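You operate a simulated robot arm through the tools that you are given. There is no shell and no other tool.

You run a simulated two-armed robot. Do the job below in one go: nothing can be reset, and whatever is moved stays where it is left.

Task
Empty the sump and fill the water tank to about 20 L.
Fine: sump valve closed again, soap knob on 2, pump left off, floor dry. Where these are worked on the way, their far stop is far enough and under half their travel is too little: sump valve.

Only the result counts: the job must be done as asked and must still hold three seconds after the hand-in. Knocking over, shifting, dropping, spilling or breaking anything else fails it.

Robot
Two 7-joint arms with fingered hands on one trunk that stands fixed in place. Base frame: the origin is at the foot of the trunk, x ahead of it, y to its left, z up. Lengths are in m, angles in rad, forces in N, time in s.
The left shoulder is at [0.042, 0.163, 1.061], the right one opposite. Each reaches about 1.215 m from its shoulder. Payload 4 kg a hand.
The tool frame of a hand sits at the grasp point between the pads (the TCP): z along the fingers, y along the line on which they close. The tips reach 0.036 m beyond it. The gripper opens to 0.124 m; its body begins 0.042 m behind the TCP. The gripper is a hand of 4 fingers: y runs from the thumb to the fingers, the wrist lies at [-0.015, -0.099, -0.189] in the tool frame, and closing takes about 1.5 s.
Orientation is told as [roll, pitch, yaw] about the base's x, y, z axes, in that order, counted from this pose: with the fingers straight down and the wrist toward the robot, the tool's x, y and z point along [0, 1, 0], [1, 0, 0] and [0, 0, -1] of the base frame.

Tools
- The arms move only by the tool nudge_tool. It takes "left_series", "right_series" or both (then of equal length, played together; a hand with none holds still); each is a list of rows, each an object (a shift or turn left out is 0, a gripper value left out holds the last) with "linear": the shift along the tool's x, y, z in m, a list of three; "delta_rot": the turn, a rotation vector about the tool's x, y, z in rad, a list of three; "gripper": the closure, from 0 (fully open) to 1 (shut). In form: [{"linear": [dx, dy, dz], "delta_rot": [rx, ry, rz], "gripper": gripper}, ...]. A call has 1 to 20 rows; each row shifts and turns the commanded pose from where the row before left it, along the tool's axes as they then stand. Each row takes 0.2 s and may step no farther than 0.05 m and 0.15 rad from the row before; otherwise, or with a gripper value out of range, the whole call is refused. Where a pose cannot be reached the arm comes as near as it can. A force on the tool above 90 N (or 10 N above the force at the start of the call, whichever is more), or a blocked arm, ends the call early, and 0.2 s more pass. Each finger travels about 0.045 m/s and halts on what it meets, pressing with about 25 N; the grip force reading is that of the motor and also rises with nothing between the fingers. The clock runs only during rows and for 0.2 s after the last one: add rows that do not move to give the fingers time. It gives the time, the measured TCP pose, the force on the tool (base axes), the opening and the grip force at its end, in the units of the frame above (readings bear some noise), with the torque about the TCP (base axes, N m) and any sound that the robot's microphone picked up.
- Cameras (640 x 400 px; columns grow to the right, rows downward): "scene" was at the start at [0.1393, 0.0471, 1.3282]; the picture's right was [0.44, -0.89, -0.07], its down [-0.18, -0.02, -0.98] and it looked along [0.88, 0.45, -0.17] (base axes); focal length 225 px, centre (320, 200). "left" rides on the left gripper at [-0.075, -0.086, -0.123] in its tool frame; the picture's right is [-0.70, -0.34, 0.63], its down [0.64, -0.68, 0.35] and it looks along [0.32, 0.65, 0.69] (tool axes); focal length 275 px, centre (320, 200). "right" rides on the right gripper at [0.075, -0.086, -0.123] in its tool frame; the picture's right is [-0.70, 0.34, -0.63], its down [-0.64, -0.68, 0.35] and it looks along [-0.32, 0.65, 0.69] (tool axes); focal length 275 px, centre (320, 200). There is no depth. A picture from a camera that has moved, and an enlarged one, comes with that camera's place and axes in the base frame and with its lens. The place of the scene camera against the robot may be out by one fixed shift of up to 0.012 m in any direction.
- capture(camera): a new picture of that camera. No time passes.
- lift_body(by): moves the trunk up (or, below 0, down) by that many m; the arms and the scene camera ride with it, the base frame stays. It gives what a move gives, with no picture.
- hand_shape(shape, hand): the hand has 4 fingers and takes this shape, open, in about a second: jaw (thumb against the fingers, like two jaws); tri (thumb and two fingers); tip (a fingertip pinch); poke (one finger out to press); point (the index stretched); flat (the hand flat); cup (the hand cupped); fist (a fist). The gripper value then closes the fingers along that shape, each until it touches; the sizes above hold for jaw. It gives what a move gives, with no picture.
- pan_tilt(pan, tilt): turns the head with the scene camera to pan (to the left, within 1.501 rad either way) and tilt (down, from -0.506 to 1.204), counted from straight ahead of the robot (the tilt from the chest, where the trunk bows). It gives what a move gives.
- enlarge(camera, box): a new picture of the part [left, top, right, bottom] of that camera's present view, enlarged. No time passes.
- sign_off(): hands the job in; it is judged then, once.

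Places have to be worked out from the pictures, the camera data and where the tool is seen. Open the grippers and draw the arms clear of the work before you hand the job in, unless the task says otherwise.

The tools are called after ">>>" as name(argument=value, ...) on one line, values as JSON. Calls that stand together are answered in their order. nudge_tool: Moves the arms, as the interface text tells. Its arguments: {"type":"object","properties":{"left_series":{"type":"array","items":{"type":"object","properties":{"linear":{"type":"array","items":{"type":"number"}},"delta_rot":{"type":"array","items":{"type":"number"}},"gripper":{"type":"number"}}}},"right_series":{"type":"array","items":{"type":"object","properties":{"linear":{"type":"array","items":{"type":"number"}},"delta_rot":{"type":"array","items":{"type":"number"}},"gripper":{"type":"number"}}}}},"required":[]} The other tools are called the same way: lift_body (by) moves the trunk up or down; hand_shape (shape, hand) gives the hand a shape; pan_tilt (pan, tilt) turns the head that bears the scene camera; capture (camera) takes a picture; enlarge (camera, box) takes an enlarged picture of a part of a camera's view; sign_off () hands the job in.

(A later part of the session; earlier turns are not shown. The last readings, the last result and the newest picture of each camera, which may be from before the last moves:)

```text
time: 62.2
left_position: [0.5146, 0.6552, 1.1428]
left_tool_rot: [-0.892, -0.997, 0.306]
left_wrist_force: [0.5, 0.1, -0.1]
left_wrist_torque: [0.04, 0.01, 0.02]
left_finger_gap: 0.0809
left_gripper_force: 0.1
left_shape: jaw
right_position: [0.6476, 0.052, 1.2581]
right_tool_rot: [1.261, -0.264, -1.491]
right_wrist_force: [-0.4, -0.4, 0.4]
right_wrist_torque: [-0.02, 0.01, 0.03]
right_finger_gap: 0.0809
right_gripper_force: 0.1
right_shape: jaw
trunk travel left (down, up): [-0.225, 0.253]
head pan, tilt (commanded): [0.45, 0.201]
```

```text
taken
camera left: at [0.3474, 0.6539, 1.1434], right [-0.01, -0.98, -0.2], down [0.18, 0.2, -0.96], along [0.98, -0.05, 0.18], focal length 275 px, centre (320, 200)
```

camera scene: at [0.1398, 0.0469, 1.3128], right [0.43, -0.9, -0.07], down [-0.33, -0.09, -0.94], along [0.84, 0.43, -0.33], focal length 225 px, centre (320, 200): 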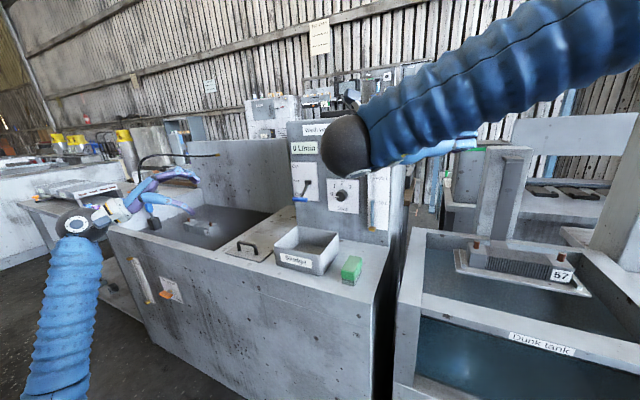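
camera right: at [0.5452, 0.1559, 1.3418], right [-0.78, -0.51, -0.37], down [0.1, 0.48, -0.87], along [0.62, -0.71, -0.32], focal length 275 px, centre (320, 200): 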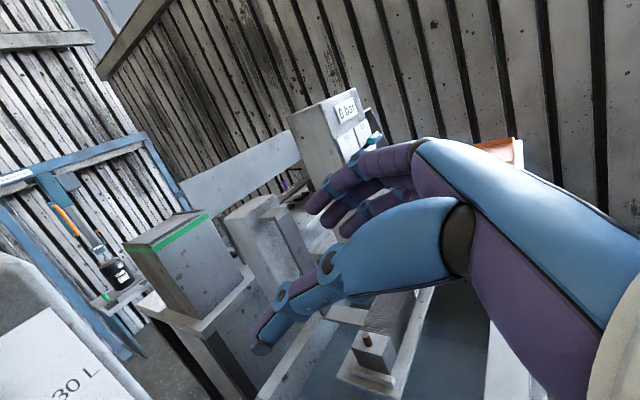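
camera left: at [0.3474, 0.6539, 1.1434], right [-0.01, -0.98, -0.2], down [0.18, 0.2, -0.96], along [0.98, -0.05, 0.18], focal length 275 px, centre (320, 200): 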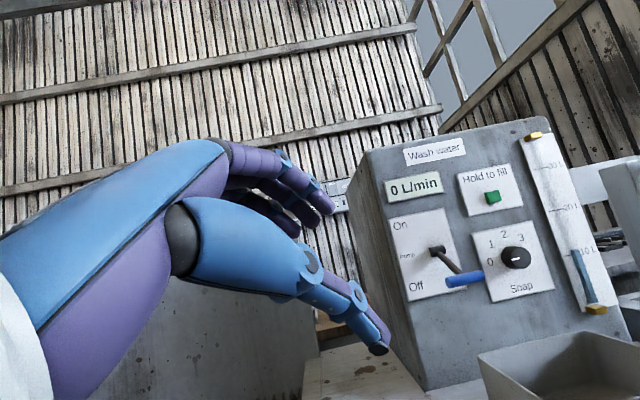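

The right hand rolls fine. I'll finish the roll to fingers-right, then test in free air that the hand can sweep −45° to +45° about the base x axis, which is the knob's axis direction.

>>> nudge_tool(right_series=[{"delta_rot": [0, 0, 0.1428]}, {"delta_rot": [0, 0, 0.1428]}, {"delta_rot": [0.0385, 0, 0.125]}, {"delta_rot": [0.0385, 0, 0.125]}, {"delta_rot": [0.0385, 0, 0.125]}, {"delta_rot": [0.0385, 0, 0.125]}, {"delta_rot": [0.0385, 0, 0.125]}, {"delta_rot": [0.0385, 0, 0.125]}])

>>> nudge_tool(right_series=[{"delta_rot": [-0.0385, 0, -0.125]}, {"delta_rot": [-0.0385, 0, -0.125]}, {"delta_rot": [-0.0385, 0, -0.125]}, {"delta_rot": [-0.0385, 0, -0.125]}, {"delta_rot": [-0.0385, 0, -0.125]}, {"delta_rot": [-0.0385, 0, -0.125]}, {"delta_rot": [-0.0385, 0, -0.125]}, {"delta_rot": [-0.0385, 0, -0.125]}, {"delta_rot": [-0.0385, 0, -0.125]}, {"delta_rot": [-0.0385, 0, -0.125]}, {"delta_rot": [-0.0385, 0, -0.125]}, {"delta_rot": [-0.0385, 0, -0.125]}])

>>> capture(camera="right")

>>> capture(camera="scene")

```text
time: 64.0
left_position: [0.5144, 0.6566, 1.1432]
left_tool_rot: [-0.891, -0.997, 0.305]
left_wrist_force: [0.3, -0.6, -0.2]
left_wrist_torque: [-0.02, 0.01, 0.02]
left_finger_gap: 0.0806
left_gripper_force: 0.0
left_shape: jaw
right_position: [0.6483, 0.052, 1.2579]
right_tool_rot: [1.272, 0.793, -1.575]
right_wrist_force: [-0.1, -0.6, 0.3]
right_wrist_torque: [0.0, 0.01, 0.01]
right_finger_gap: 0.0813
right_gripper_force: 0.0
right_shape: jaw
trunk travel left (down, up): [-0.225, 0.253]
head pan, tilt (commanded): [0.45, 0.201]
```

```text
time: 66.6
left_position: [0.5154, 0.6566, 1.1413]
left_tool_rot: [-0.893, -0.998, 0.308]
left_wrist_force: [0.2, 0.9, 0.4]
left_wrist_torque: [-0.03, 0.02, 0.0]
left_finger_gap: 0.0808
left_gripper_force: 0.0
left_shape: jaw
right_position: [0.6462, 0.0524, 1.2582]
right_tool_rot: [1.275, -0.779, -1.578]
right_wrist_force: [0.9, 0.5, 0.8]
right_wrist_torque: [-0.03, 0.02, 0.01]
right_finger_gap: 0.0809
right_gripper_force: 0.1
right_shape: jaw
trunk travel left (down, up): [-0.225, 0.253]
head pan, tilt (commanded): [0.45, 0.201]
```

```text
taken
camera right: at [0.5531, 0.1904, 1.2753], right [-0.81, -0.57, -0.1], down [0.14, -0.02, -0.99], along [0.56, -0.82, 0.1], focal length 275 px, centre (320, 200)
```

right: 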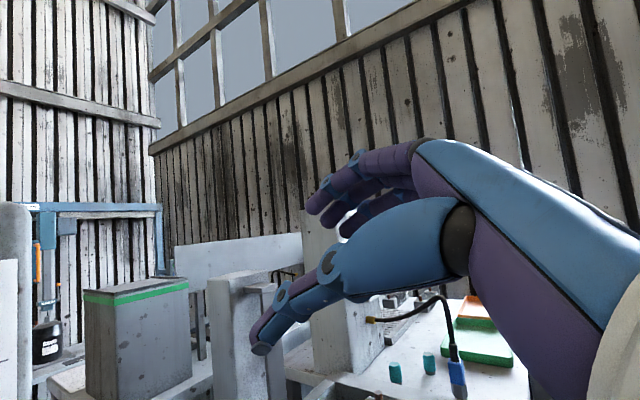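

```text
taken
camera scene: at [0.1394, 0.0473, 1.3128], right [0.43, -0.9, -0.07], down [-0.33, -0.09, -0.94], along [0.84, 0.43, -0.33], focal length 225 px, centre (320, 200)
```

scene: 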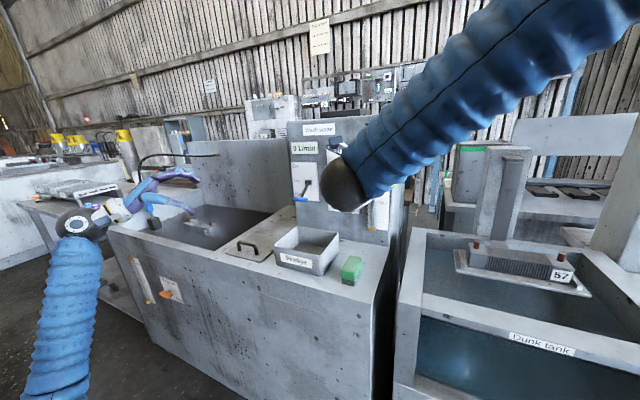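

The full sweep is reachable, and the hand is now at −45° (fingers upper right, thumb lower left). I'll translate it to about 0.13 m in front of the knob.

>>> nudge_tool(right_series=[{"linear": [0.0075, -0.0397, 0.0036]}, {"linear": [0.0075, -0.0397, 0.0036]}, {"linear": [0.0075, -0.0397, 0.0036]}, {"linear": [0.0075, -0.0397, 0.0036]}, {"linear": [0.0075, -0.0397, 0.0036]}, {"linear": [0.0075, -0.0397, 0.0036]}, {"linear": [0.0075, -0.0397, 0.0036]}, {"linear": [0.0075, -0.0397, 0.0036]}])

>>> capture(camera="right")

>>> capture(camera="scene")

>>> capture(camera="left")

```text
time: 68.1
left_position: [0.5155, 0.6565, 1.1424]
left_tool_rot: [-0.895, -0.996, 0.307]
left_wrist_force: [-0.9, 0.6, 1.2]
left_wrist_torque: [-0.01, 0.03, 0.02]
left_finger_gap: 0.0807
left_gripper_force: 0.1
left_shape: jaw
right_position: [0.7333, 0.1667, 1.1785]
right_tool_rot: [1.276, -0.666, -1.669]
right_wrist_force: [-0.4, -0.6, 0.7]
right_wrist_torque: [-0.01, 0.0, 0.02]
right_finger_gap: 0.0808
right_gripper_force: 0.1
right_shape: jaw
right hand out of reach, approached as far as the arm can: row 6, 7
trunk travel left (down, up): [-0.225, 0.253]
head pan, tilt (commanded): [0.45, 0.201]
stopped in row 7 (right hand): the arm was blocked; the commanded pose is now the measured one
```

```text
taken
camera right: at [0.6504, 0.3098, 1.2118], right [-0.86, -0.48, -0.17], down [0.15, 0.08, -0.99], along [0.49, -0.87, 0.0], focal length 275 px, centre (320, 200)
```

right: 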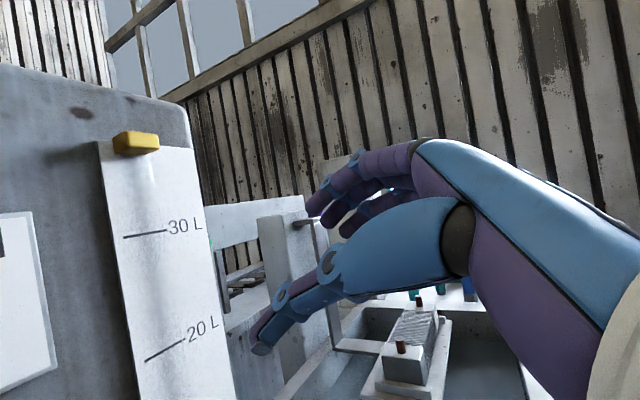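

```text
taken
camera scene: at [0.1398, 0.047, 1.3127], right [0.43, -0.9, -0.07], down [-0.33, -0.09, -0.94], along [0.84, 0.43, -0.33], focal length 225 px, centre (320, 200)
```

scene: 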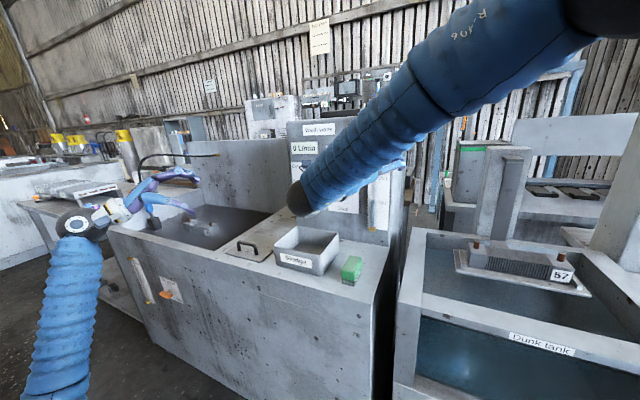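

```text
taken
camera left: at [0.3475, 0.654, 1.1434], right [-0.01, -0.98, -0.2], down [0.18, 0.2, -0.96], along [0.98, -0.05, 0.18], focal length 275 px, centre (320, 200)
```

left: 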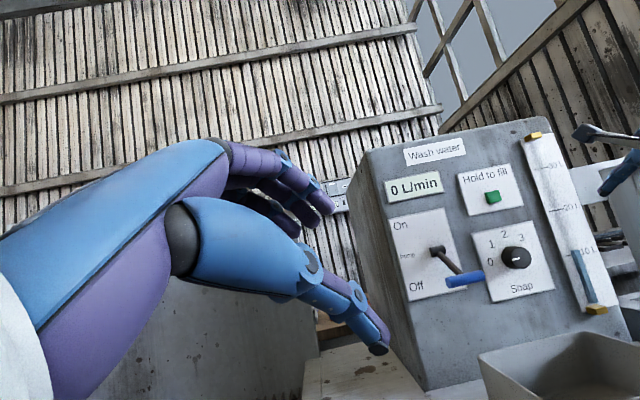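

The right arm got blocked reaching that far left in this pose, so it isn't suited to the knob. I'll back it out along its path toward its earlier parking spot and rethink with the left arm.

>>> nudge_tool(right_series=[{"linear": [-0.0075, 0.0397, -0.0036]}, {"linear": [-0.0075, 0.0397, -0.0036]}, {"linear": [-0.0075, 0.0397, -0.0036]}, {"linear": [-0.0075, 0.0397, -0.0036]}, {"linear": [-0.0075, 0.0397, -0.0036]}, {"delta_rot": [0.0385, 0, 0.125]}, {"delta_rot": [0.0385, 0, 0.125]}, {"delta_rot": [0.0385, 0, 0.125]}, {"delta_rot": [0.0385, 0, 0.125]}, {"delta_rot": [0.0385, 0, 0.125]}, {"delta_rot": [0.0385, 0, 0.125]}])

>>> nudge_tool(right_series=[{"delta_rot": [0, 0, -0.1428]}, {"delta_rot": [0, 0, -0.1428]}, {"delta_rot": [0, 0, -0.1428]}, {"delta_rot": [0, 0, -0.1428]}, {"delta_rot": [0, 0, -0.1428]}, {"delta_rot": [0, 0, -0.1428]}, {"delta_rot": [0, 0, -0.1428]}, {"delta_rot": [0, 0, -0.1428]}, {"delta_rot": [0, 0, -0.1428]}, {"delta_rot": [0, 0, -0.1428]}, {"delta_rot": [0, 0, -0.1428]}])

>>> capture(camera="scene")

```text
time: 70.5
left_position: [0.5154, 0.6555, 1.1428]
left_tool_rot: [-0.892, -0.996, 0.306]
left_wrist_force: [0.2, 0.4, -1.3]
left_wrist_torque: [0.02, 0.03, 0.0]
left_finger_gap: 0.0807
left_gripper_force: 0.1
left_shape: jaw
right_position: [0.6883, -0.0031, 1.2778]
right_tool_rot: [1.276, 0.12, -1.666]
right_wrist_force: [0.4, 0.4, 0.1]
right_wrist_torque: [0.01, 0.01, -0.01]
right_finger_gap: 0.0806
right_gripper_force: 0.0
right_shape: jaw
trunk travel left (down, up): [-0.225, 0.253]
head pan, tilt (commanded): [0.45, 0.201]
```

```text
time: 72.9
left_position: [0.5149, 0.6555, 1.1443]
left_tool_rot: [-0.891, -1.0, 0.306]
left_wrist_force: [-0.1, -0.3, 0.0]
left_wrist_torque: [0.0, -0.01, 0.0]
left_finger_gap: 0.0808
left_gripper_force: 0.1
left_shape: jaw
right_position: [0.6866, -0.0055, 1.2799]
right_tool_rot: [0.385, -1.255, -0.462]
right_wrist_force: [-0.3, -0.4, -0.5]
right_wrist_torque: [-0.02, -0.02, 0.0]
right_finger_gap: 0.0809
right_gripper_force: 0.1
right_shape: jaw
trunk travel left (down, up): [-0.225, 0.253]
head pan, tilt (commanded): [0.45, 0.201]
```

```text
taken
camera scene: at [0.1394, 0.0464, 1.3129], right [0.43, -0.9, -0.07], down [-0.33, -0.09, -0.94], along [0.84, 0.43, -0.33], focal length 225 px, centre (320, 200)
```

scene: 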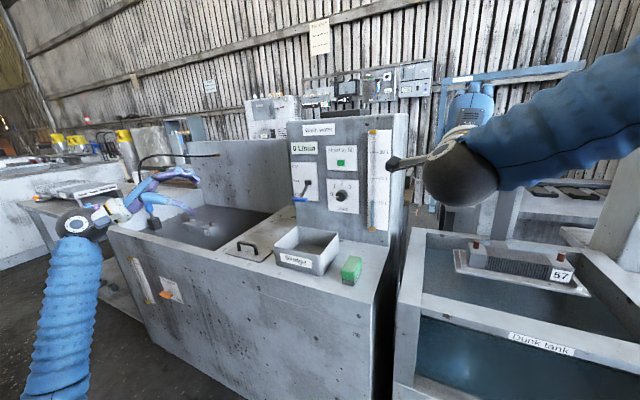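

The panel is clear in the scene view again. I'll shift the right hand further right out of the way, and test in free air how far the left hand can roll the other way, thumb up and wrist high, which would avoid both the tray and the lever.

>>> nudge_tool(left_series=[{"delta_rot": [0, 0, -0.1428]}, {"delta_rot": [0, 0, -0.1428]}, {"delta_rot": [0, 0, -0.1428]}, {"delta_rot": [0, 0, -0.1428]}, {"delta_rot": [0, 0, -0.1428]}, {"delta_rot": [0, 0, -0.1428]}, {"delta_rot": [0, 0, -0.1428]}, {"delta_rot": [0, 0, -0.1428]}, {"delta_rot": [0, 0, -0.1428]}, {"delta_rot": [0, 0, -0.1428]}, {"delta_rot": [0, 0, -0.1428]}, {"delta_rot": [0, 0, -0.1428]}, {"delta_rot": [0, 0, -0.1428]}, {"delta_rot": [0, 0, -0.1428]}, {"delta_rot": [0, 0, -0.1428]}, {"delta_rot": [0, 0, -0.1428]}, {"delta_rot": [0, 0, -0.1428]}, {"delta_rot": [0, 0, -0.1428]}, {"delta_rot": [0, 0, -0.1428]}], right_series=[{"linear": [-0.03, 0, 0]}, {"linear": [-0.03, 0, 0]}, {"linear": [-0.03, 0, 0]}, {"linear": [-0.03, 0, 0]}, {}, {}, {}, {}, {}, {}, {}, {}, {}, {}, {}, {}, {}, {}, {}])

>>> capture(camera="scene")

>>> capture(camera="left")

```text
time: 76.9
left_position: [0.5149, 0.6553, 1.1431]
left_tool_rot: [0.107, 1.221, 2.587]
left_wrist_force: [0.1, 0.1, 0.1]
left_wrist_torque: [0.0, 0.02, 0.0]
left_finger_gap: 0.0809
left_gripper_force: 0.1
left_shape: jaw
right_position: [0.6763, -0.1225, 1.2644]
right_tool_rot: [0.389, -1.253, -0.465]
right_wrist_force: [-0.1, -0.5, 0.3]
right_wrist_torque: [0.01, -0.02, 0.01]
right_finger_gap: 0.0807
right_gripper_force: 0.0
right_shape: jaw
trunk travel left (down, up): [-0.225, 0.253]
head pan, tilt (commanded): [0.45, 0.201]
```

```text
taken
camera scene: at [0.1397, 0.0468, 1.3128], right [0.43, -0.9, -0.07], down [-0.33, -0.09, -0.94], along [0.84, 0.43, -0.33], focal length 225 px, centre (320, 200)
```

scene: 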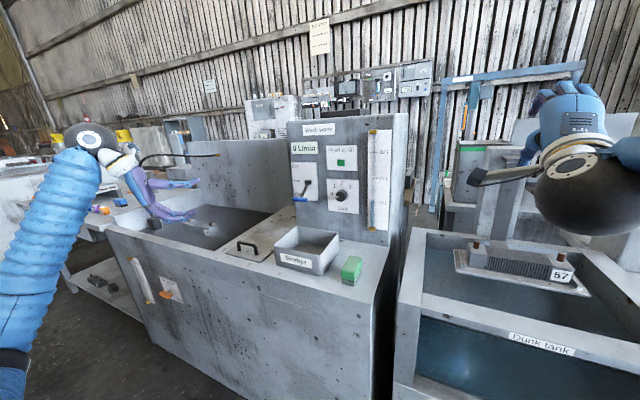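

```text
taken
camera left: at [0.495, 0.7712, 1.2616], right [0.99, 0.12, 0.07], down [0.06, -0.84, 0.55], along [0.13, -0.54, -0.83], focal length 275 px, centre (320, 200)
```

left: 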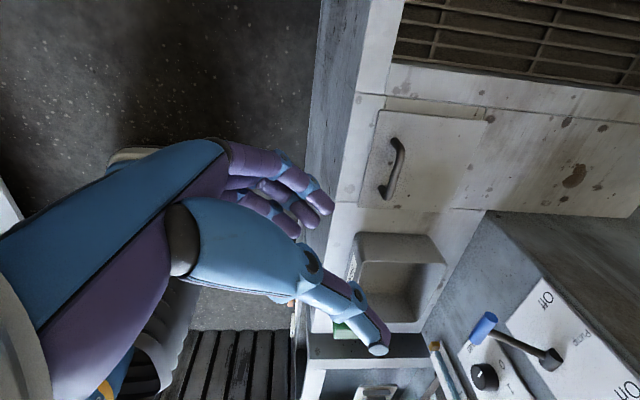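

All 19 rows were reachable, so the left hand can work thumb-up with its wrist above the knob. I'll enlarge this view to measure the tray rim height for clearance.

>>> enlarge(camera="left", box=[320, 200, 580, 400])

>>> enlarge(camera="scene", box=[260, 150, 400, 290])

```text
2.00 times, centred on (450, 300) of left
camera zoom: at [0.495, 0.7712, 1.2616], right [0.99, 0.12, 0.07], down [0.06, -0.84, 0.55], along [0.13, -0.54, -0.83], focal length 551 px, centre (60, 0)
```

zoom: 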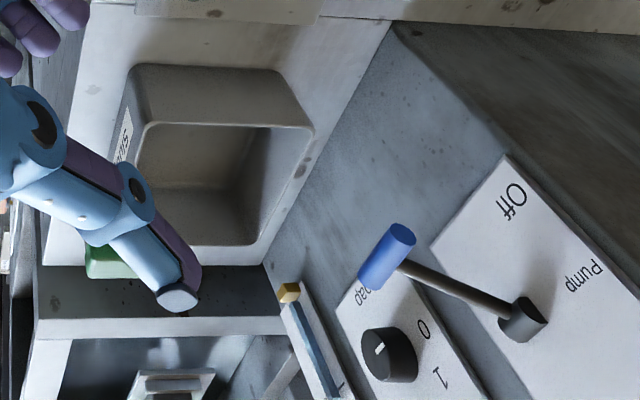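

```text
2.86 times, centred on (330, 220) of scene
camera zoom: at [0.1397, 0.0468, 1.3128], right [0.43, -0.9, -0.07], down [-0.33, -0.09, -0.94], along [0.84, 0.43, -0.33], focal length 642 px, centre (291, 143)
```

zoom: 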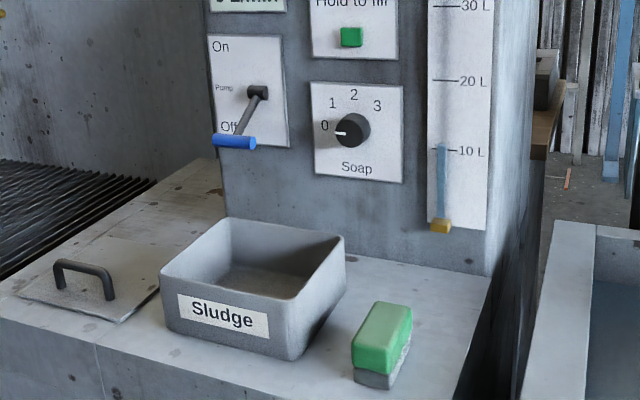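

The tray rim is at z≈0.956, x 0.625–0.768. Thumb-up with about 10° of downward tilt keeps the knuckles a few cm above it and clear of the lever. I'll set that orientation, starting with the fingers at the lower right, while still in free air.

>>> nudge_tool(left_series=[{"delta_rot": [0.0045, -0.1175, -0.0424]}, {"delta_rot": [0.0045, -0.1175, -0.0424]}, {"delta_rot": [0.0045, -0.1175, -0.0424]}, {"delta_rot": [0.0045, -0.1175, -0.0424]}, {"delta_rot": [0.1164, -0.0531, 0]}, {"delta_rot": [0.1164, -0.0531, 0]}, {"delta_rot": [0.1164, -0.0531, 0]}, {"delta_rot": [0, 0, -0.1309]}, {"delta_rot": [0, 0, -0.1309]}, {"delta_rot": [0, 0, -0.1309]}, {"delta_rot": [0, 0, -0.1309]}, {"delta_rot": [0, 0, -0.1309]}, {"delta_rot": [0, 0, -0.1309]}, {"delta_rot": [-0.0872, 0, 0]}, {"delta_rot": [-0.0872, 0, 0]}])

>>> capture(camera="left")

>>> capture(camera="scene")

```text
time: 80.1
left_position: [0.4661, 0.8576, 1.0419]
left_tool_rot: [1.419, 0.748, -1.891]
left_wrist_force: [-0.6, 0.0, 0.9]
left_wrist_torque: [0.02, 0.0, 0.04]
left_finger_gap: 0.0807
left_gripper_force: 0.1
left_shape: jaw
left hand out of reach, approached as far as the arm can: row 2, 3, 4, 5, 6, 7, 8, 9, 10, 11, 12, 13, 14, 15
right_position: [0.674, -0.1217, 1.264]
right_tool_rot: [0.389, -1.253, -0.464]
right_wrist_force: [0.0, -0.1, 1.0]
right_wrist_torque: [-0.02, 0.01, 0.0]
right_finger_gap: 0.0808
right_gripper_force: 0.0
right_shape: jaw
trunk travel left (down, up): [-0.225, 0.253]
head pan, tilt (commanded): [0.45, 0.201]
```

```text
taken
camera left: at [0.3714, 0.9942, 1.0586], right [0.74, 0.58, -0.34], down [0.45, -0.04, 0.89], along [0.5, -0.82, -0.29], focal length 275 px, centre (320, 200)
```

left: 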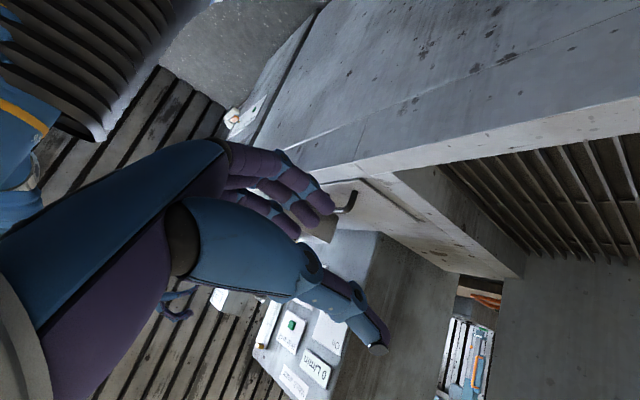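

```text
taken
camera scene: at [0.1397, 0.0472, 1.3127], right [0.43, -0.9, -0.07], down [-0.33, -0.09, -0.94], along [0.84, 0.43, -0.33], focal length 225 px, centre (320, 200)
```

scene: 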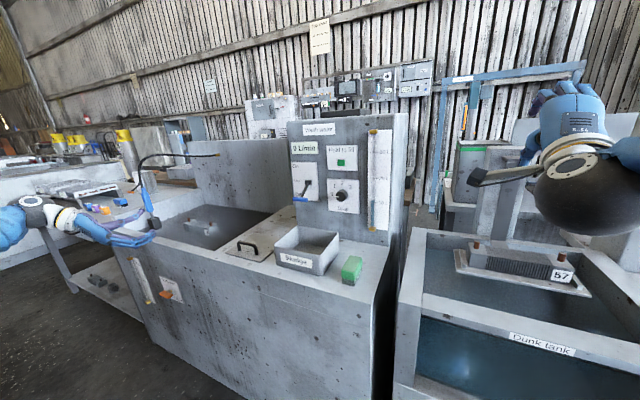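

The arm couldn't hold that orientation there and drifted left, near the hanging spray nozzle. I'll check for contact before moving.

>>> enlarge(camera="scene", box=[40, 140, 220, 270])

>>> enlarge(camera="left", box=[200, 120, 520, 400])

```text
3.08 times, centred on (130, 205) of scene
camera zoom: at [0.1397, 0.0472, 1.3127], right [0.43, -0.9, -0.07], down [-0.33, -0.09, -0.94], along [0.84, 0.43, -0.33], focal length 691 px, centre (905, 185)
```

zoom: 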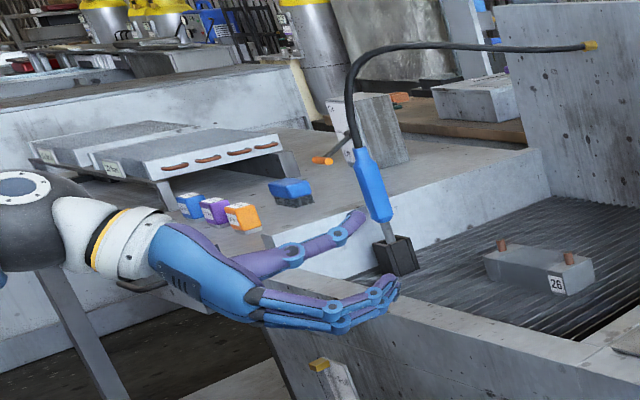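

```text
1.43 times, centred on (360, 260) of left
camera zoom: at [0.3714, 0.9942, 1.0586], right [0.74, 0.58, -0.34], down [0.45, -0.04, 0.89], along [0.5, -0.82, -0.29], focal length 393 px, centre (263, 114)
```

zoom: 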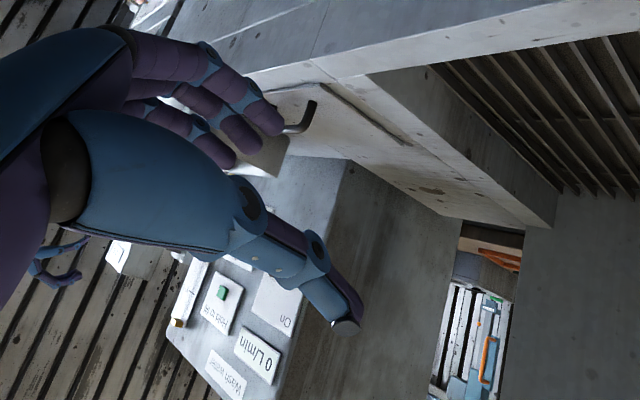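

No contact: forces are zero and the nozzle hangs further back. That pose isn't workable, so I'll roll the left hand back to the fingers-up side here in free space.

>>> nudge_tool(left_series=[{"delta_rot": [0, 0, 0.1428]}, {"delta_rot": [0, 0, 0.1428]}, {"delta_rot": [0, 0, 0.1428]}, {"delta_rot": [0, 0, 0.1428]}, {"delta_rot": [0, 0, 0.1428]}, {"delta_rot": [0, 0, 0.1428]}, {"delta_rot": [0, 0, 0.1428]}, {"delta_rot": [0, 0, 0.1428]}, {"delta_rot": [0, 0, 0.1428]}, {"delta_rot": [0, 0, 0.1428]}, {"delta_rot": [0, 0, 0.1428]}, {"delta_rot": [0, 0, 0.1428]}, {"delta_rot": [0, 0, 0.1428]}, {"delta_rot": [0, 0, 0.1428]}, {"delta_rot": [0, 0, 0.1428]}, {"delta_rot": [0, 0, 0.1428]}, {"delta_rot": [0, 0, 0.1428]}])

>>> capture(camera="scene")

>>> capture(camera="left")

```text
time: 83.7
left_position: [0.4667, 0.8553, 1.0409]
left_tool_rot: [-1.453, -0.04, 1.357]
left_wrist_force: [0.3, -0.6, 0.0]
left_wrist_torque: [-0.02, -0.04, 0.0]
left_finger_gap: 0.0804
left_gripper_force: 0.0
left_shape: jaw
right_position: [0.6747, -0.1216, 1.264]
right_tool_rot: [0.389, -1.253, -0.465]
right_wrist_force: [0.1, 0.8, -0.8]
right_wrist_torque: [0.0, -0.01, 0.0]
right_finger_gap: 0.0806
right_gripper_force: 0.2
right_shape: jaw
trunk travel left (down, up): [-0.225, 0.253]
head pan, tilt (commanded): [0.45, 0.201]
```

```text
taken
camera scene: at [0.1397, 0.0469, 1.3128], right [0.43, -0.9, -0.07], down [-0.33, -0.09, -0.94], along [0.84, 0.43, -0.33], focal length 225 px, centre (320, 200)
```

scene: 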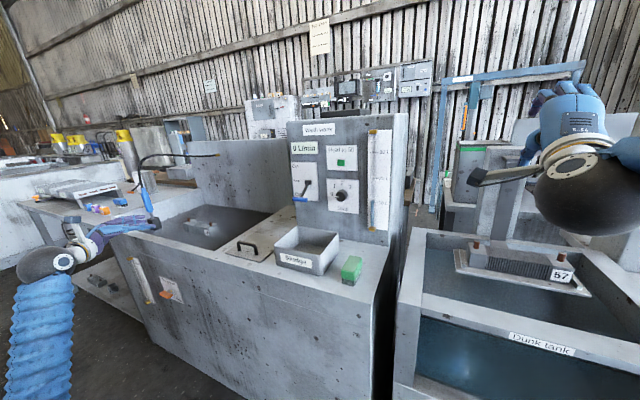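

```text
taken
camera left: at [0.3363, 0.7936, 1.126], right [0.62, -0.5, 0.6], down [0.12, -0.7, -0.71], along [0.78, 0.51, -0.37], focal length 275 px, centre (320, 200)
```

left: 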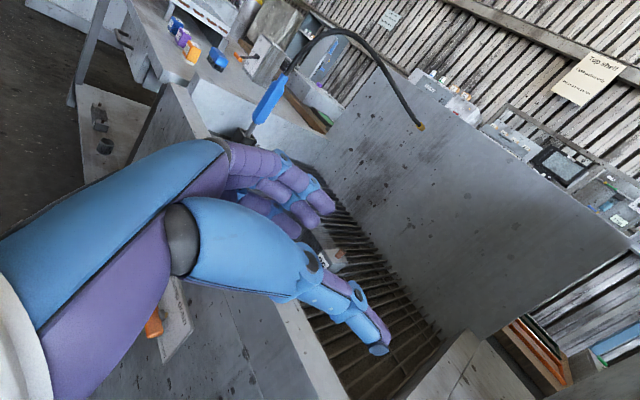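

The left hand is back to fingers-left. I'll roll it to fingers upper-left with a slight downward tilt, then raise the trunk fully so the forearm comes in flatter and clears the counter and tray.

>>> nudge_tool(left_series=[{"delta_rot": [0, 0, 0.1445]}, {"delta_rot": [0, 0, 0.1445]}, {"delta_rot": [0, 0, 0.1445]}, {"delta_rot": [0, 0, 0.1445]}, {"delta_rot": [0, 0, 0.1445]}, {"delta_rot": [0.0478, 0.0627, 0]}])

>>> lift_body(by=0.24)

>>> pan_tilt(pan=0.4, tilt=0.45)

>>> capture(camera="scene")

>>> capture(camera="left")

```text
time: 85.1
left_position: [0.466, 0.856, 1.0426]
left_tool_rot: [-1.306, -0.744, 1.186]
left_wrist_force: [0.2, -0.4, -0.8]
left_wrist_torque: [0.03, -0.03, 0.02]
left_finger_gap: 0.0807
left_gripper_force: 0.2
left_shape: jaw
right_position: [0.6745, -0.1234, 1.2649]
right_tool_rot: [0.39, -1.255, -0.469]
right_wrist_force: [0.1, -0.5, 0.1]
right_wrist_torque: [-0.01, -0.02, 0.0]
right_finger_gap: 0.0806
right_gripper_force: 0.0
right_shape: jaw
trunk travel left (down, up): [-0.225, 0.253]
head pan, tilt (commanded): [0.45, 0.201]
```

```text
time: 87.6
left_position: [0.4659, 0.8574, 1.2813]
left_tool_rot: [-1.303, -0.743, 1.186]
left_wrist_force: [-0.4, -0.2, -0.3]
left_wrist_torque: [0.01, 0.0, -0.03]
left_finger_gap: 0.0807
left_gripper_force: 0.0
left_shape: jaw
right_position: [0.6759, -0.1218, 1.5048]
right_tool_rot: [0.389, -1.252, -0.466]
right_wrist_force: [0.7, -0.1, -0.2]
right_wrist_torque: [-0.02, 0.0, 0.0]
right_finger_gap: 0.0809
right_gripper_force: 0.1
right_shape: jaw
trunk travel left (down, up): [-0.465, 0.013]
head pan, tilt (commanded): [0.45, 0.201]
```

```text
time: 88.3
left_position: [0.4664, 0.8565, 1.2825]
left_tool_rot: [-1.306, -0.747, 1.187]
left_wrist_force: [0.6, -0.2, -0.2]
left_wrist_torque: [0.05, -0.01, -0.02]
left_finger_gap: 0.0806
left_gripper_force: 0.0
left_shape: jaw
right_position: [0.6759, -0.1226, 1.5044]
right_tool_rot: [0.388, -1.254, -0.467]
right_wrist_force: [0.1, -0.1, 0.5]
right_wrist_torque: [0.03, 0.04, 0.02]
right_finger_gap: 0.0808
right_gripper_force: 0.0
right_shape: jaw
trunk travel left (down, up): [-0.465, 0.013]
head pan, tilt (commanded): [0.4, 0.45]
```

```text
taken
camera scene: at [0.0692, 0.0421, 1.5508], right [0.39, -0.92, 0.0], down [-0.4, -0.17, -0.9], along [0.83, 0.35, -0.44], focal length 225 px, centre (320, 200)
```

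scene: 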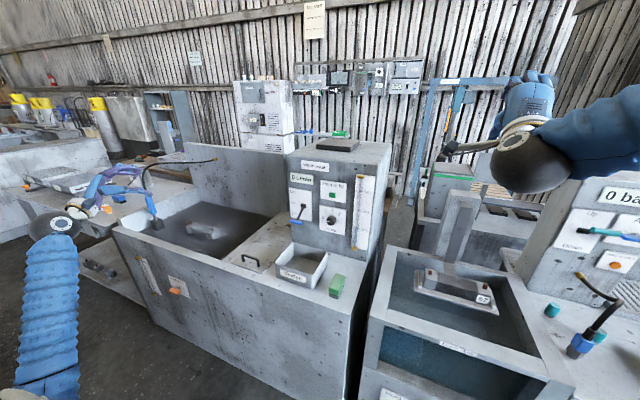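

```text
taken
camera left: at [0.3241, 0.7694, 1.3001], right [0.52, -0.84, 0.14], down [0.15, -0.08, -0.99], along [0.84, 0.53, 0.08], focal length 275 px, centre (320, 200)
```

left: 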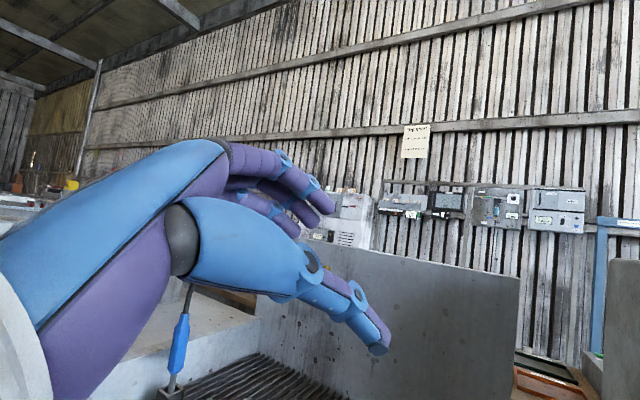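

The trunk is up and the view is good. I'll move the left hand across to about (0.616, 0.407, 1.16) in front of the panel.

>>> nudge_tool(left_series=[{"linear": [-0.0212, -0.0315, 0.0232]}, {"linear": [-0.0212, -0.0315, 0.0232]}, {"linear": [-0.0212, -0.0315, 0.0232]}, {"linear": [-0.0212, -0.0315, 0.0232]}, {"linear": [-0.0212, -0.0315, 0.0232]}, {"linear": [-0.0212, -0.0315, 0.0232]}, {"linear": [-0.0212, -0.0315, 0.0232]}, {"linear": [-0.0212, -0.0315, 0.0232]}, {"linear": [-0.0212, -0.0315, 0.0232]}, {"linear": [-0.0212, -0.0315, 0.0232]}, {"linear": [-0.0212, -0.0315, 0.0232]}])

>>> capture(camera="scene")

>>> capture(camera="left")

```text
time: 90.7
left_position: [0.6158, 0.4096, 1.166]
left_tool_rot: [-1.293, -0.767, 1.183]
left_wrist_force: [0.9, 0.4, 0.4]
left_wrist_torque: [-0.03, 0.0, -0.01]
left_finger_gap: 0.0804
left_gripper_force: 0.0
left_shape: jaw
right_position: [0.6758, -0.1232, 1.5025]
right_tool_rot: [0.391, -1.253, -0.467]
right_wrist_force: [1.5, -0.3, 0.3]
right_wrist_torque: [0.01, 0.01, 0.05]
right_finger_gap: 0.0808
right_gripper_force: 0.0
right_shape: jaw
trunk travel left (down, up): [-0.465, 0.013]
head pan, tilt (commanded): [0.4, 0.45]
```

```text
taken
camera scene: at [0.0696, 0.0408, 1.5507], right [0.39, -0.92, 0.0], down [-0.4, -0.17, -0.9], along [0.83, 0.35, -0.44], focal length 225 px, centre (320, 200)
```

scene: 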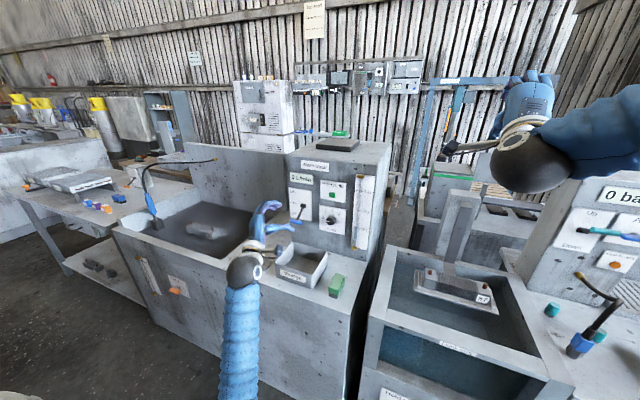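

```text
taken
camera left: at [0.4734, 0.3214, 1.1832], right [0.52, -0.85, 0.12], down [0.15, -0.06, -0.99], along [0.84, 0.53, 0.1], focal length 275 px, centre (320, 200)
```

left: 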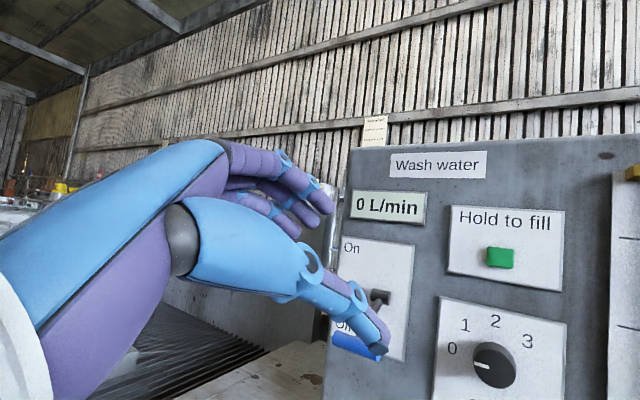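

The hand holds a good pose in front of the panel, and left-camera views agree on the knob face at about (0.839, 0.308, 1.061). I'll zoom in to measure how far the knob stands out.

>>> enlarge(camera="left", box=[430, 280, 580, 400])

>>> enlarge(camera="scene", box=[270, 160, 390, 290])

```text
3.33 times, centred on (505, 340) of left
camera zoom: at [0.4734, 0.3214, 1.1832], right [0.52, -0.85, 0.12], down [0.15, -0.06, -0.99], along [0.84, 0.53, 0.1], focal length 918 px, centre (-297, -267)
```

zoom: 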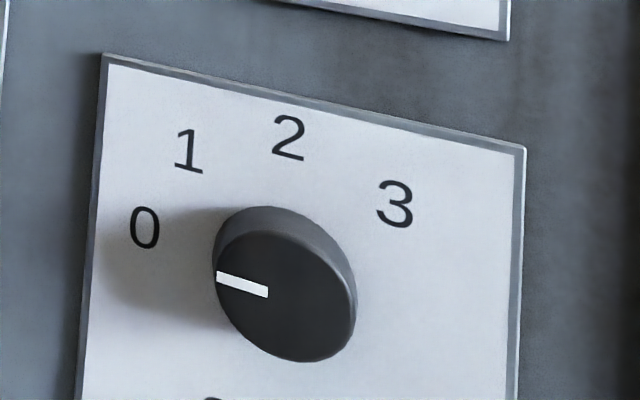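

```text
3.08 times, centred on (330, 225) of scene
camera zoom: at [0.0696, 0.0408, 1.5507], right [0.39, -0.92, 0.0], down [-0.4, -0.17, -0.9], along [0.83, 0.35, -0.44], focal length 691 px, centre (289, 123)
```

zoom: 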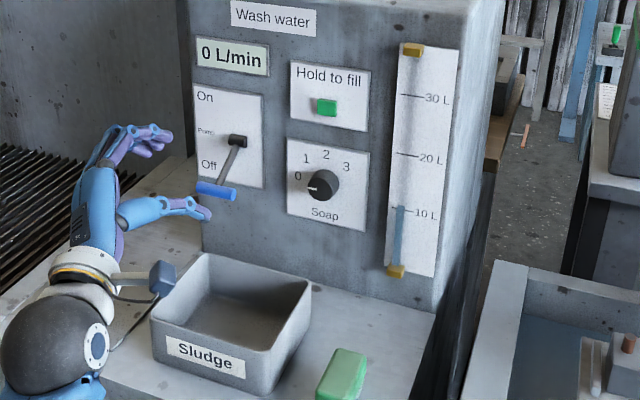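

The knob is about 0.04 m across and stands out about 0.022 m. I'll roll to −60° (fingers upper-left), narrow the opening, and move to just in front of the knob, keeping right of the lever.

>>> nudge_tool(left_series=[{"delta_rot": [0, -0.0385, -0.136], "gripper": 0.5}, {"delta_rot": [0, -0.0385, -0.136]}, {"linear": [-0.0012, -0.0341, 0.0098]}, {"linear": [-0.0012, -0.0341, 0.0098]}, {"linear": [-0.0012, -0.0341, 0.0098]}, {"linear": [0.0144, 0.0034, 0.035]}, {"linear": [0.0144, 0.0034, 0.035]}, {"linear": [0.0144, 0.0034, 0.035]}])

>>> capture(camera="left")

>>> enlarge(camera="scene", box=[210, 150, 390, 300])

```text
time: 91.4
left_position: [0.6076, 0.4429, 1.1812]
left_tool_rot: [-1.329, -0.647, 1.232]
left_wrist_force: [-0.2, -0.1, 0.2]
left_wrist_torque: [0.01, -0.03, 0.02]
left_finger_gap: 0.062
left_gripper_force: 0.1
left_shape: jaw
right_position: [0.6759, -0.1212, 1.5044]
right_tool_rot: [0.387, -1.255, -0.466]
right_wrist_force: [-0.1, 0.6, 0.1]
right_wrist_torque: [-0.02, -0.01, 0.02]
right_finger_gap: 0.0807
right_gripper_force: 0.2
right_shape: jaw
trunk travel left (down, up): [-0.465, 0.013]
head pan, tilt (commanded): [0.4, 0.45]
stopped in row 3 (left hand): the arm was blocked; the commanded pose is now the measured one
```

```text
taken
camera left: at [0.4692, 0.3538, 1.2103], right [0.54, -0.81, 0.22], down [0.13, -0.17, -0.98], along [0.83, 0.56, 0.02], focal length 275 px, centre (320, 200)
```

left: 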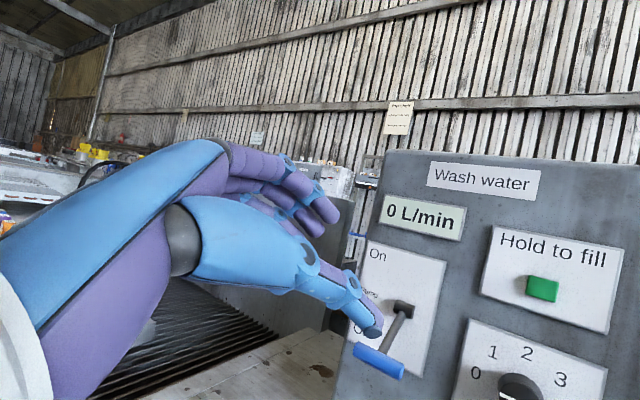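

```text
2.67 times, centred on (300, 225) of scene
camera zoom: at [0.0696, 0.0423, 1.5508], right [0.39, -0.92, 0.0], down [-0.4, -0.17, -0.9], along [0.83, 0.35, -0.44], focal length 599 px, centre (373, 133)
```

zoom: 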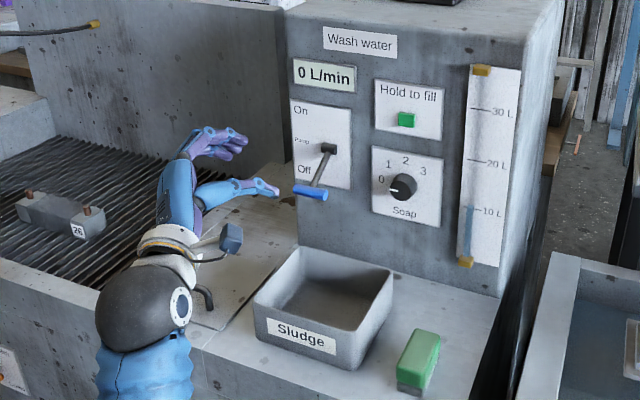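

The arm blocked because the wrist was folded too close to the body. I'll roll back a little and move forward first, where this pose is more natural, staying above and right of the lever.

>>> nudge_tool(left_series=[{"delta_rot": [-0.003, 0.0265, 0.0964]}, {"delta_rot": [-0.003, 0.0265, 0.0964]}, {"linear": [0.0031, 0.0084, 0.0315]}, {"linear": [0.0031, 0.0084, 0.0315]}])

>>> capture(camera="scene")

```text
time: 92.4
left_position: [0.6736, 0.4487, 1.1757]
left_tool_rot: [-1.233, -0.833, 1.165]
left_wrist_force: [-0.3, -0.8, 0.2]
left_wrist_torque: [-0.01, 0.01, -0.04]
left_finger_gap: 0.0625
left_gripper_force: 0.0
left_shape: jaw
right_position: [0.6762, -0.1221, 1.5036]
right_tool_rot: [0.389, -1.252, -0.465]
right_wrist_force: [0.8, 0.2, 1.6]
right_wrist_torque: [-0.01, 0.01, -0.02]
right_finger_gap: 0.0806
right_gripper_force: 0.2
right_shape: jaw
trunk travel left (down, up): [-0.465, 0.013]
head pan, tilt (commanded): [0.4, 0.45]
```

```text
taken
camera scene: at [0.0699, 0.0424, 1.5506], right [0.39, -0.92, 0.0], down [-0.4, -0.17, -0.9], along [0.83, 0.35, -0.44], focal length 225 px, centre (320, 200)
```

scene: 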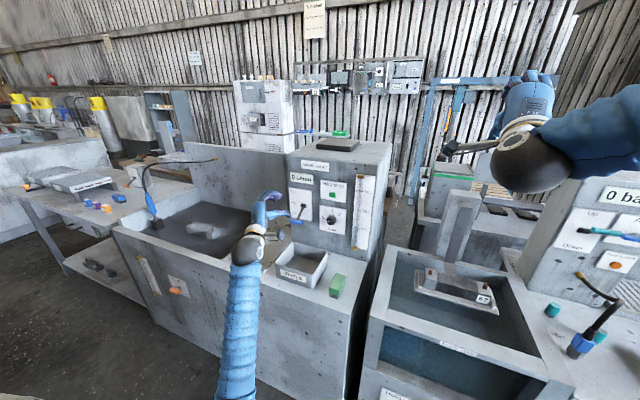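

That moved freely. Now I'll slide right toward the knob's y at this height.

>>> nudge_tool(left_series=[{"linear": [-0.0309, -0.0247, 0.0059]}, {"linear": [-0.0309, -0.0247, 0.0059]}, {"linear": [-0.0309, -0.0247, 0.0059]}])

>>> capture(camera="left")

>>> enlarge(camera="scene", box=[210, 150, 390, 300])

```text
time: 93.3
left_position: [0.6731, 0.3666, 1.1975]
left_tool_rot: [-1.149, -0.976, 1.131]
left_wrist_force: [0.4, -0.1, 0.3]
left_wrist_torque: [0.0, 0.01, -0.03]
left_finger_gap: 0.0621
left_gripper_force: 0.0
left_shape: jaw
right_position: [0.6758, -0.1223, 1.5032]
right_tool_rot: [0.387, -1.255, -0.467]
right_wrist_force: [0.9, 0.0, 0.1]
right_wrist_torque: [0.0, 0.01, 0.02]
right_finger_gap: 0.0807
right_gripper_force: 0.0
right_shape: jaw
trunk travel left (down, up): [-0.465, 0.013]
head pan, tilt (commanded): [0.4, 0.45]
stopped in row 3 (left hand): the arm was blocked; the commanded pose is now the measured one
```

```text
taken
camera left: at [0.5368, 0.2687, 1.1925], right [0.57, -0.82, -0.07], down [0.14, 0.18, -0.97], along [0.81, 0.54, 0.22], focal length 275 px, centre (320, 200)
```

left: 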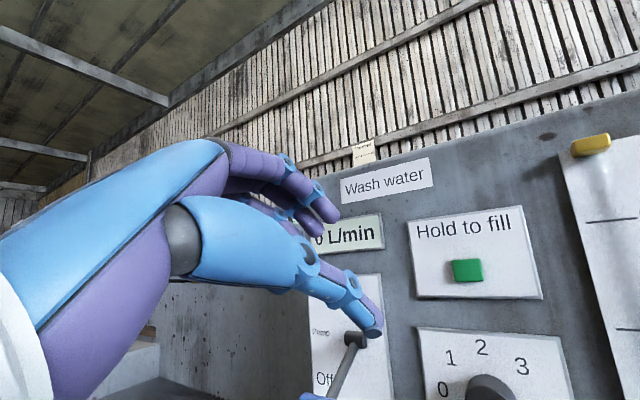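

```text
2.67 times, centred on (300, 225) of scene
camera zoom: at [0.0697, 0.0413, 1.5502], right [0.39, -0.92, 0.0], down [-0.4, -0.17, -0.9], along [0.83, 0.35, -0.44], focal length 599 px, centre (373, 133)
```

zoom: 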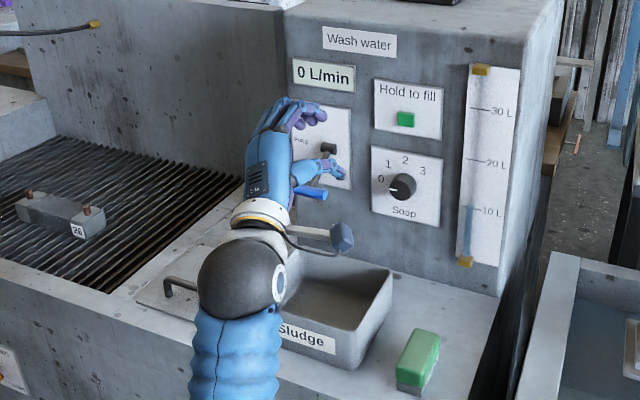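

The left elbow seems tucked against the body at this reach. I'll go forward above the lever first, where the arm is more extended, and then move right.

>>> nudge_tool(left_series=[{"linear": [-0.0015, 0.0075, 0.0305]}, {"linear": [-0.0015, 0.0075, 0.0305]}, {"linear": [-0.0015, 0.0075, 0.0305]}, {"linear": [-0.0172, -0.0101, 0.0016]}, {"linear": [-0.0172, -0.0101, 0.0016]}])

>>> capture(camera="left")

>>> enlarge(camera="scene", box=[210, 150, 390, 300])

```text
time: 94.5
left_position: [0.7668, 0.3242, 1.1987]
left_tool_rot: [-1.154, -0.973, 1.134]
left_wrist_force: [0.3, -0.4, -0.1]
left_wrist_torque: [-0.04, 0.02, 0.02]
left_finger_gap: 0.0623
left_gripper_force: 0.1
left_shape: jaw
right_position: [0.6755, -0.1229, 1.5031]
right_tool_rot: [0.394, -1.253, -0.466]
right_wrist_force: [-0.3, -1.6, 1.1]
right_wrist_torque: [0.0, -0.01, 0.0]
right_finger_gap: 0.0806
right_gripper_force: 0.1
right_shape: jaw
trunk travel left (down, up): [-0.465, 0.013]
head pan, tilt (commanded): [0.4, 0.45]
```

```text
taken
camera left: at [0.6307, 0.2269, 1.1939], right [0.57, -0.82, -0.06], down [0.14, 0.18, -0.97], along [0.81, 0.54, 0.22], focal length 275 px, centre (320, 200)
```

left: 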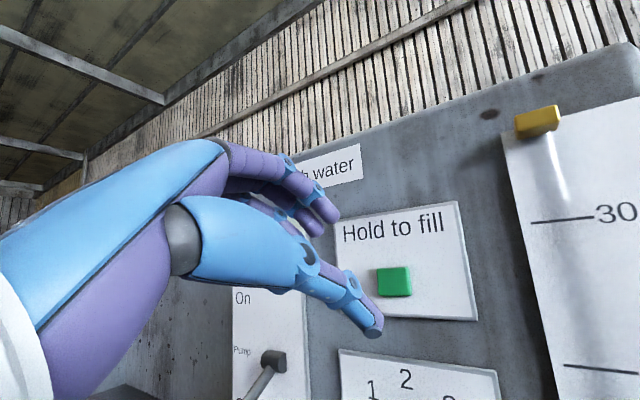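

```text
2.67 times, centred on (300, 225) of scene
camera zoom: at [0.0695, 0.041, 1.5507], right [0.39, -0.92, 0.0], down [-0.4, -0.17, -0.9], along [0.83, 0.35, -0.44], focal length 599 px, centre (373, 133)
```

zoom: 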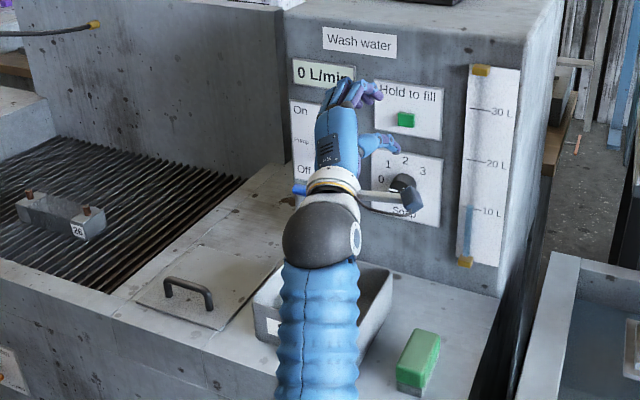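

Forward of the lever the arm moves freely. I'll descend in front of the knob, keeping the fingertips well short of the panel.

>>> nudge_tool(left_series=[{"linear": [0.014, -0.0284, 0.0077]}, {"linear": [0.014, -0.0284, 0.0077]}, {"linear": [0.014, -0.0284, 0.0077]}, {"linear": [0.014, -0.0284, 0.0077]}])

>>> capture(camera="left")

>>> enlarge(camera="scene", box=[210, 150, 390, 300])

```text
time: 95.6
left_position: [0.7948, 0.3197, 1.1832]
left_tool_rot: [-1.401, -1.035, 1.347]
left_wrist_force: [-0.2, -0.2, 0.3]
left_wrist_torque: [0.03, 0.04, -0.05]
left_finger_gap: 0.0619
left_gripper_force: 0.0
left_shape: jaw
right_position: [0.6759, -0.122, 1.5033]
right_tool_rot: [0.388, -1.254, -0.464]
right_wrist_force: [0.2, -0.3, 0.2]
right_wrist_torque: [0.02, 0.0, -0.01]
right_finger_gap: 0.0808
right_gripper_force: 0.1
right_shape: jaw
trunk travel left (down, up): [-0.465, 0.013]
head pan, tilt (commanded): [0.4, 0.45]
stopped in row 4 (left hand): the arm was blocked; the commanded pose is now the measured one
```

```text
taken
camera left: at [0.6605, 0.2209, 1.1562], right [0.58, -0.82, 0.01], down [0.28, 0.19, -0.94], along [0.77, 0.54, 0.34], focal length 275 px, centre (320, 200)
```

left: 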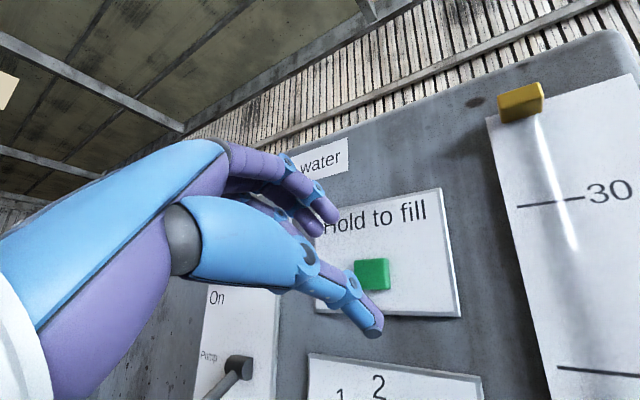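

```text
2.67 times, centred on (300, 225) of scene
camera zoom: at [0.0693, 0.0417, 1.5503], right [0.39, -0.92, 0.0], down [-0.4, -0.17, -0.9], along [0.83, 0.35, -0.44], focal length 599 px, centre (373, 133)
```

zoom: 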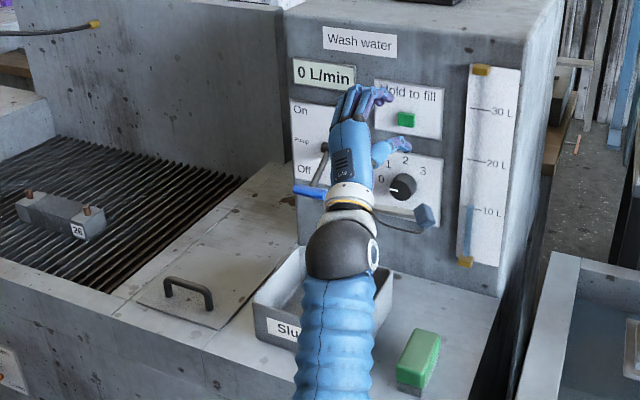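

Blocked again during the descent. The forearm may be near the tray, so I'll check closely that the tray hasn't been touched or moved.

>>> enlarge(camera="scene", box=[250, 230, 370, 310])

>>> capture(camera="scene")

>>> capture(camera="right")

```text
5.00 times, centred on (310, 270) of scene
camera zoom: at [0.0693, 0.0417, 1.5503], right [0.39, -0.92, 0.0], down [-0.4, -0.17, -0.9], along [0.83, 0.35, -0.44], focal length 1123 px, centre (370, -150)
```

zoom: 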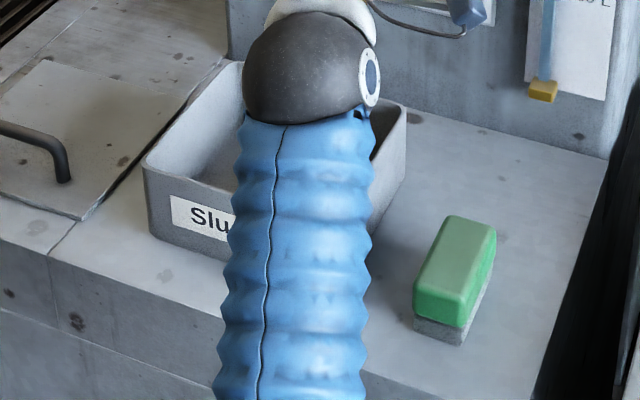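

```text
taken
camera scene: at [0.0693, 0.0417, 1.5503], right [0.39, -0.92, 0.0], down [-0.4, -0.17, -0.9], along [0.83, 0.35, -0.44], focal length 225 px, centre (320, 200)
```

scene: 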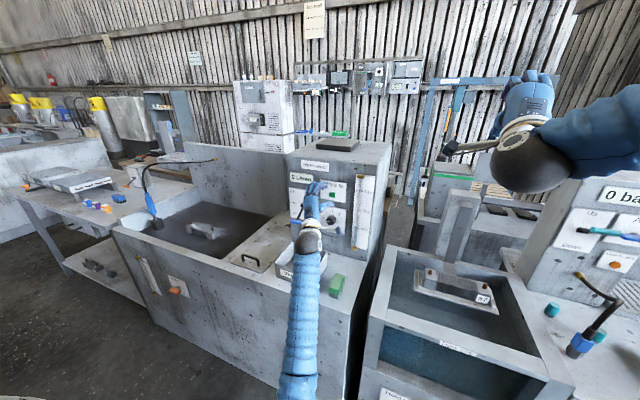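

```text
taken
camera right: at [0.5406, -0.0285, 1.4671], right [-0.58, -0.7, 0.42], down [0.08, -0.56, -0.82], along [0.81, -0.44, 0.38], focal length 275 px, centre (320, 200)
```

right: 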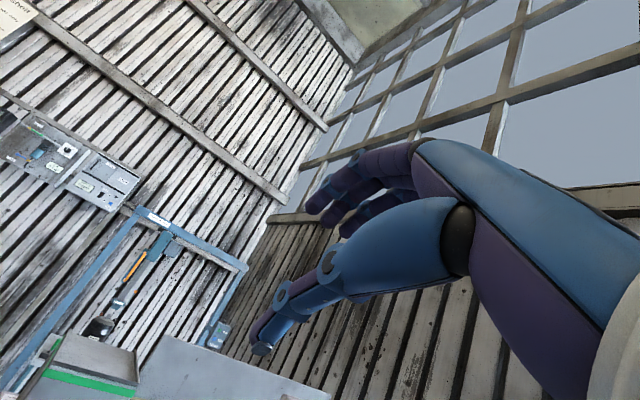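

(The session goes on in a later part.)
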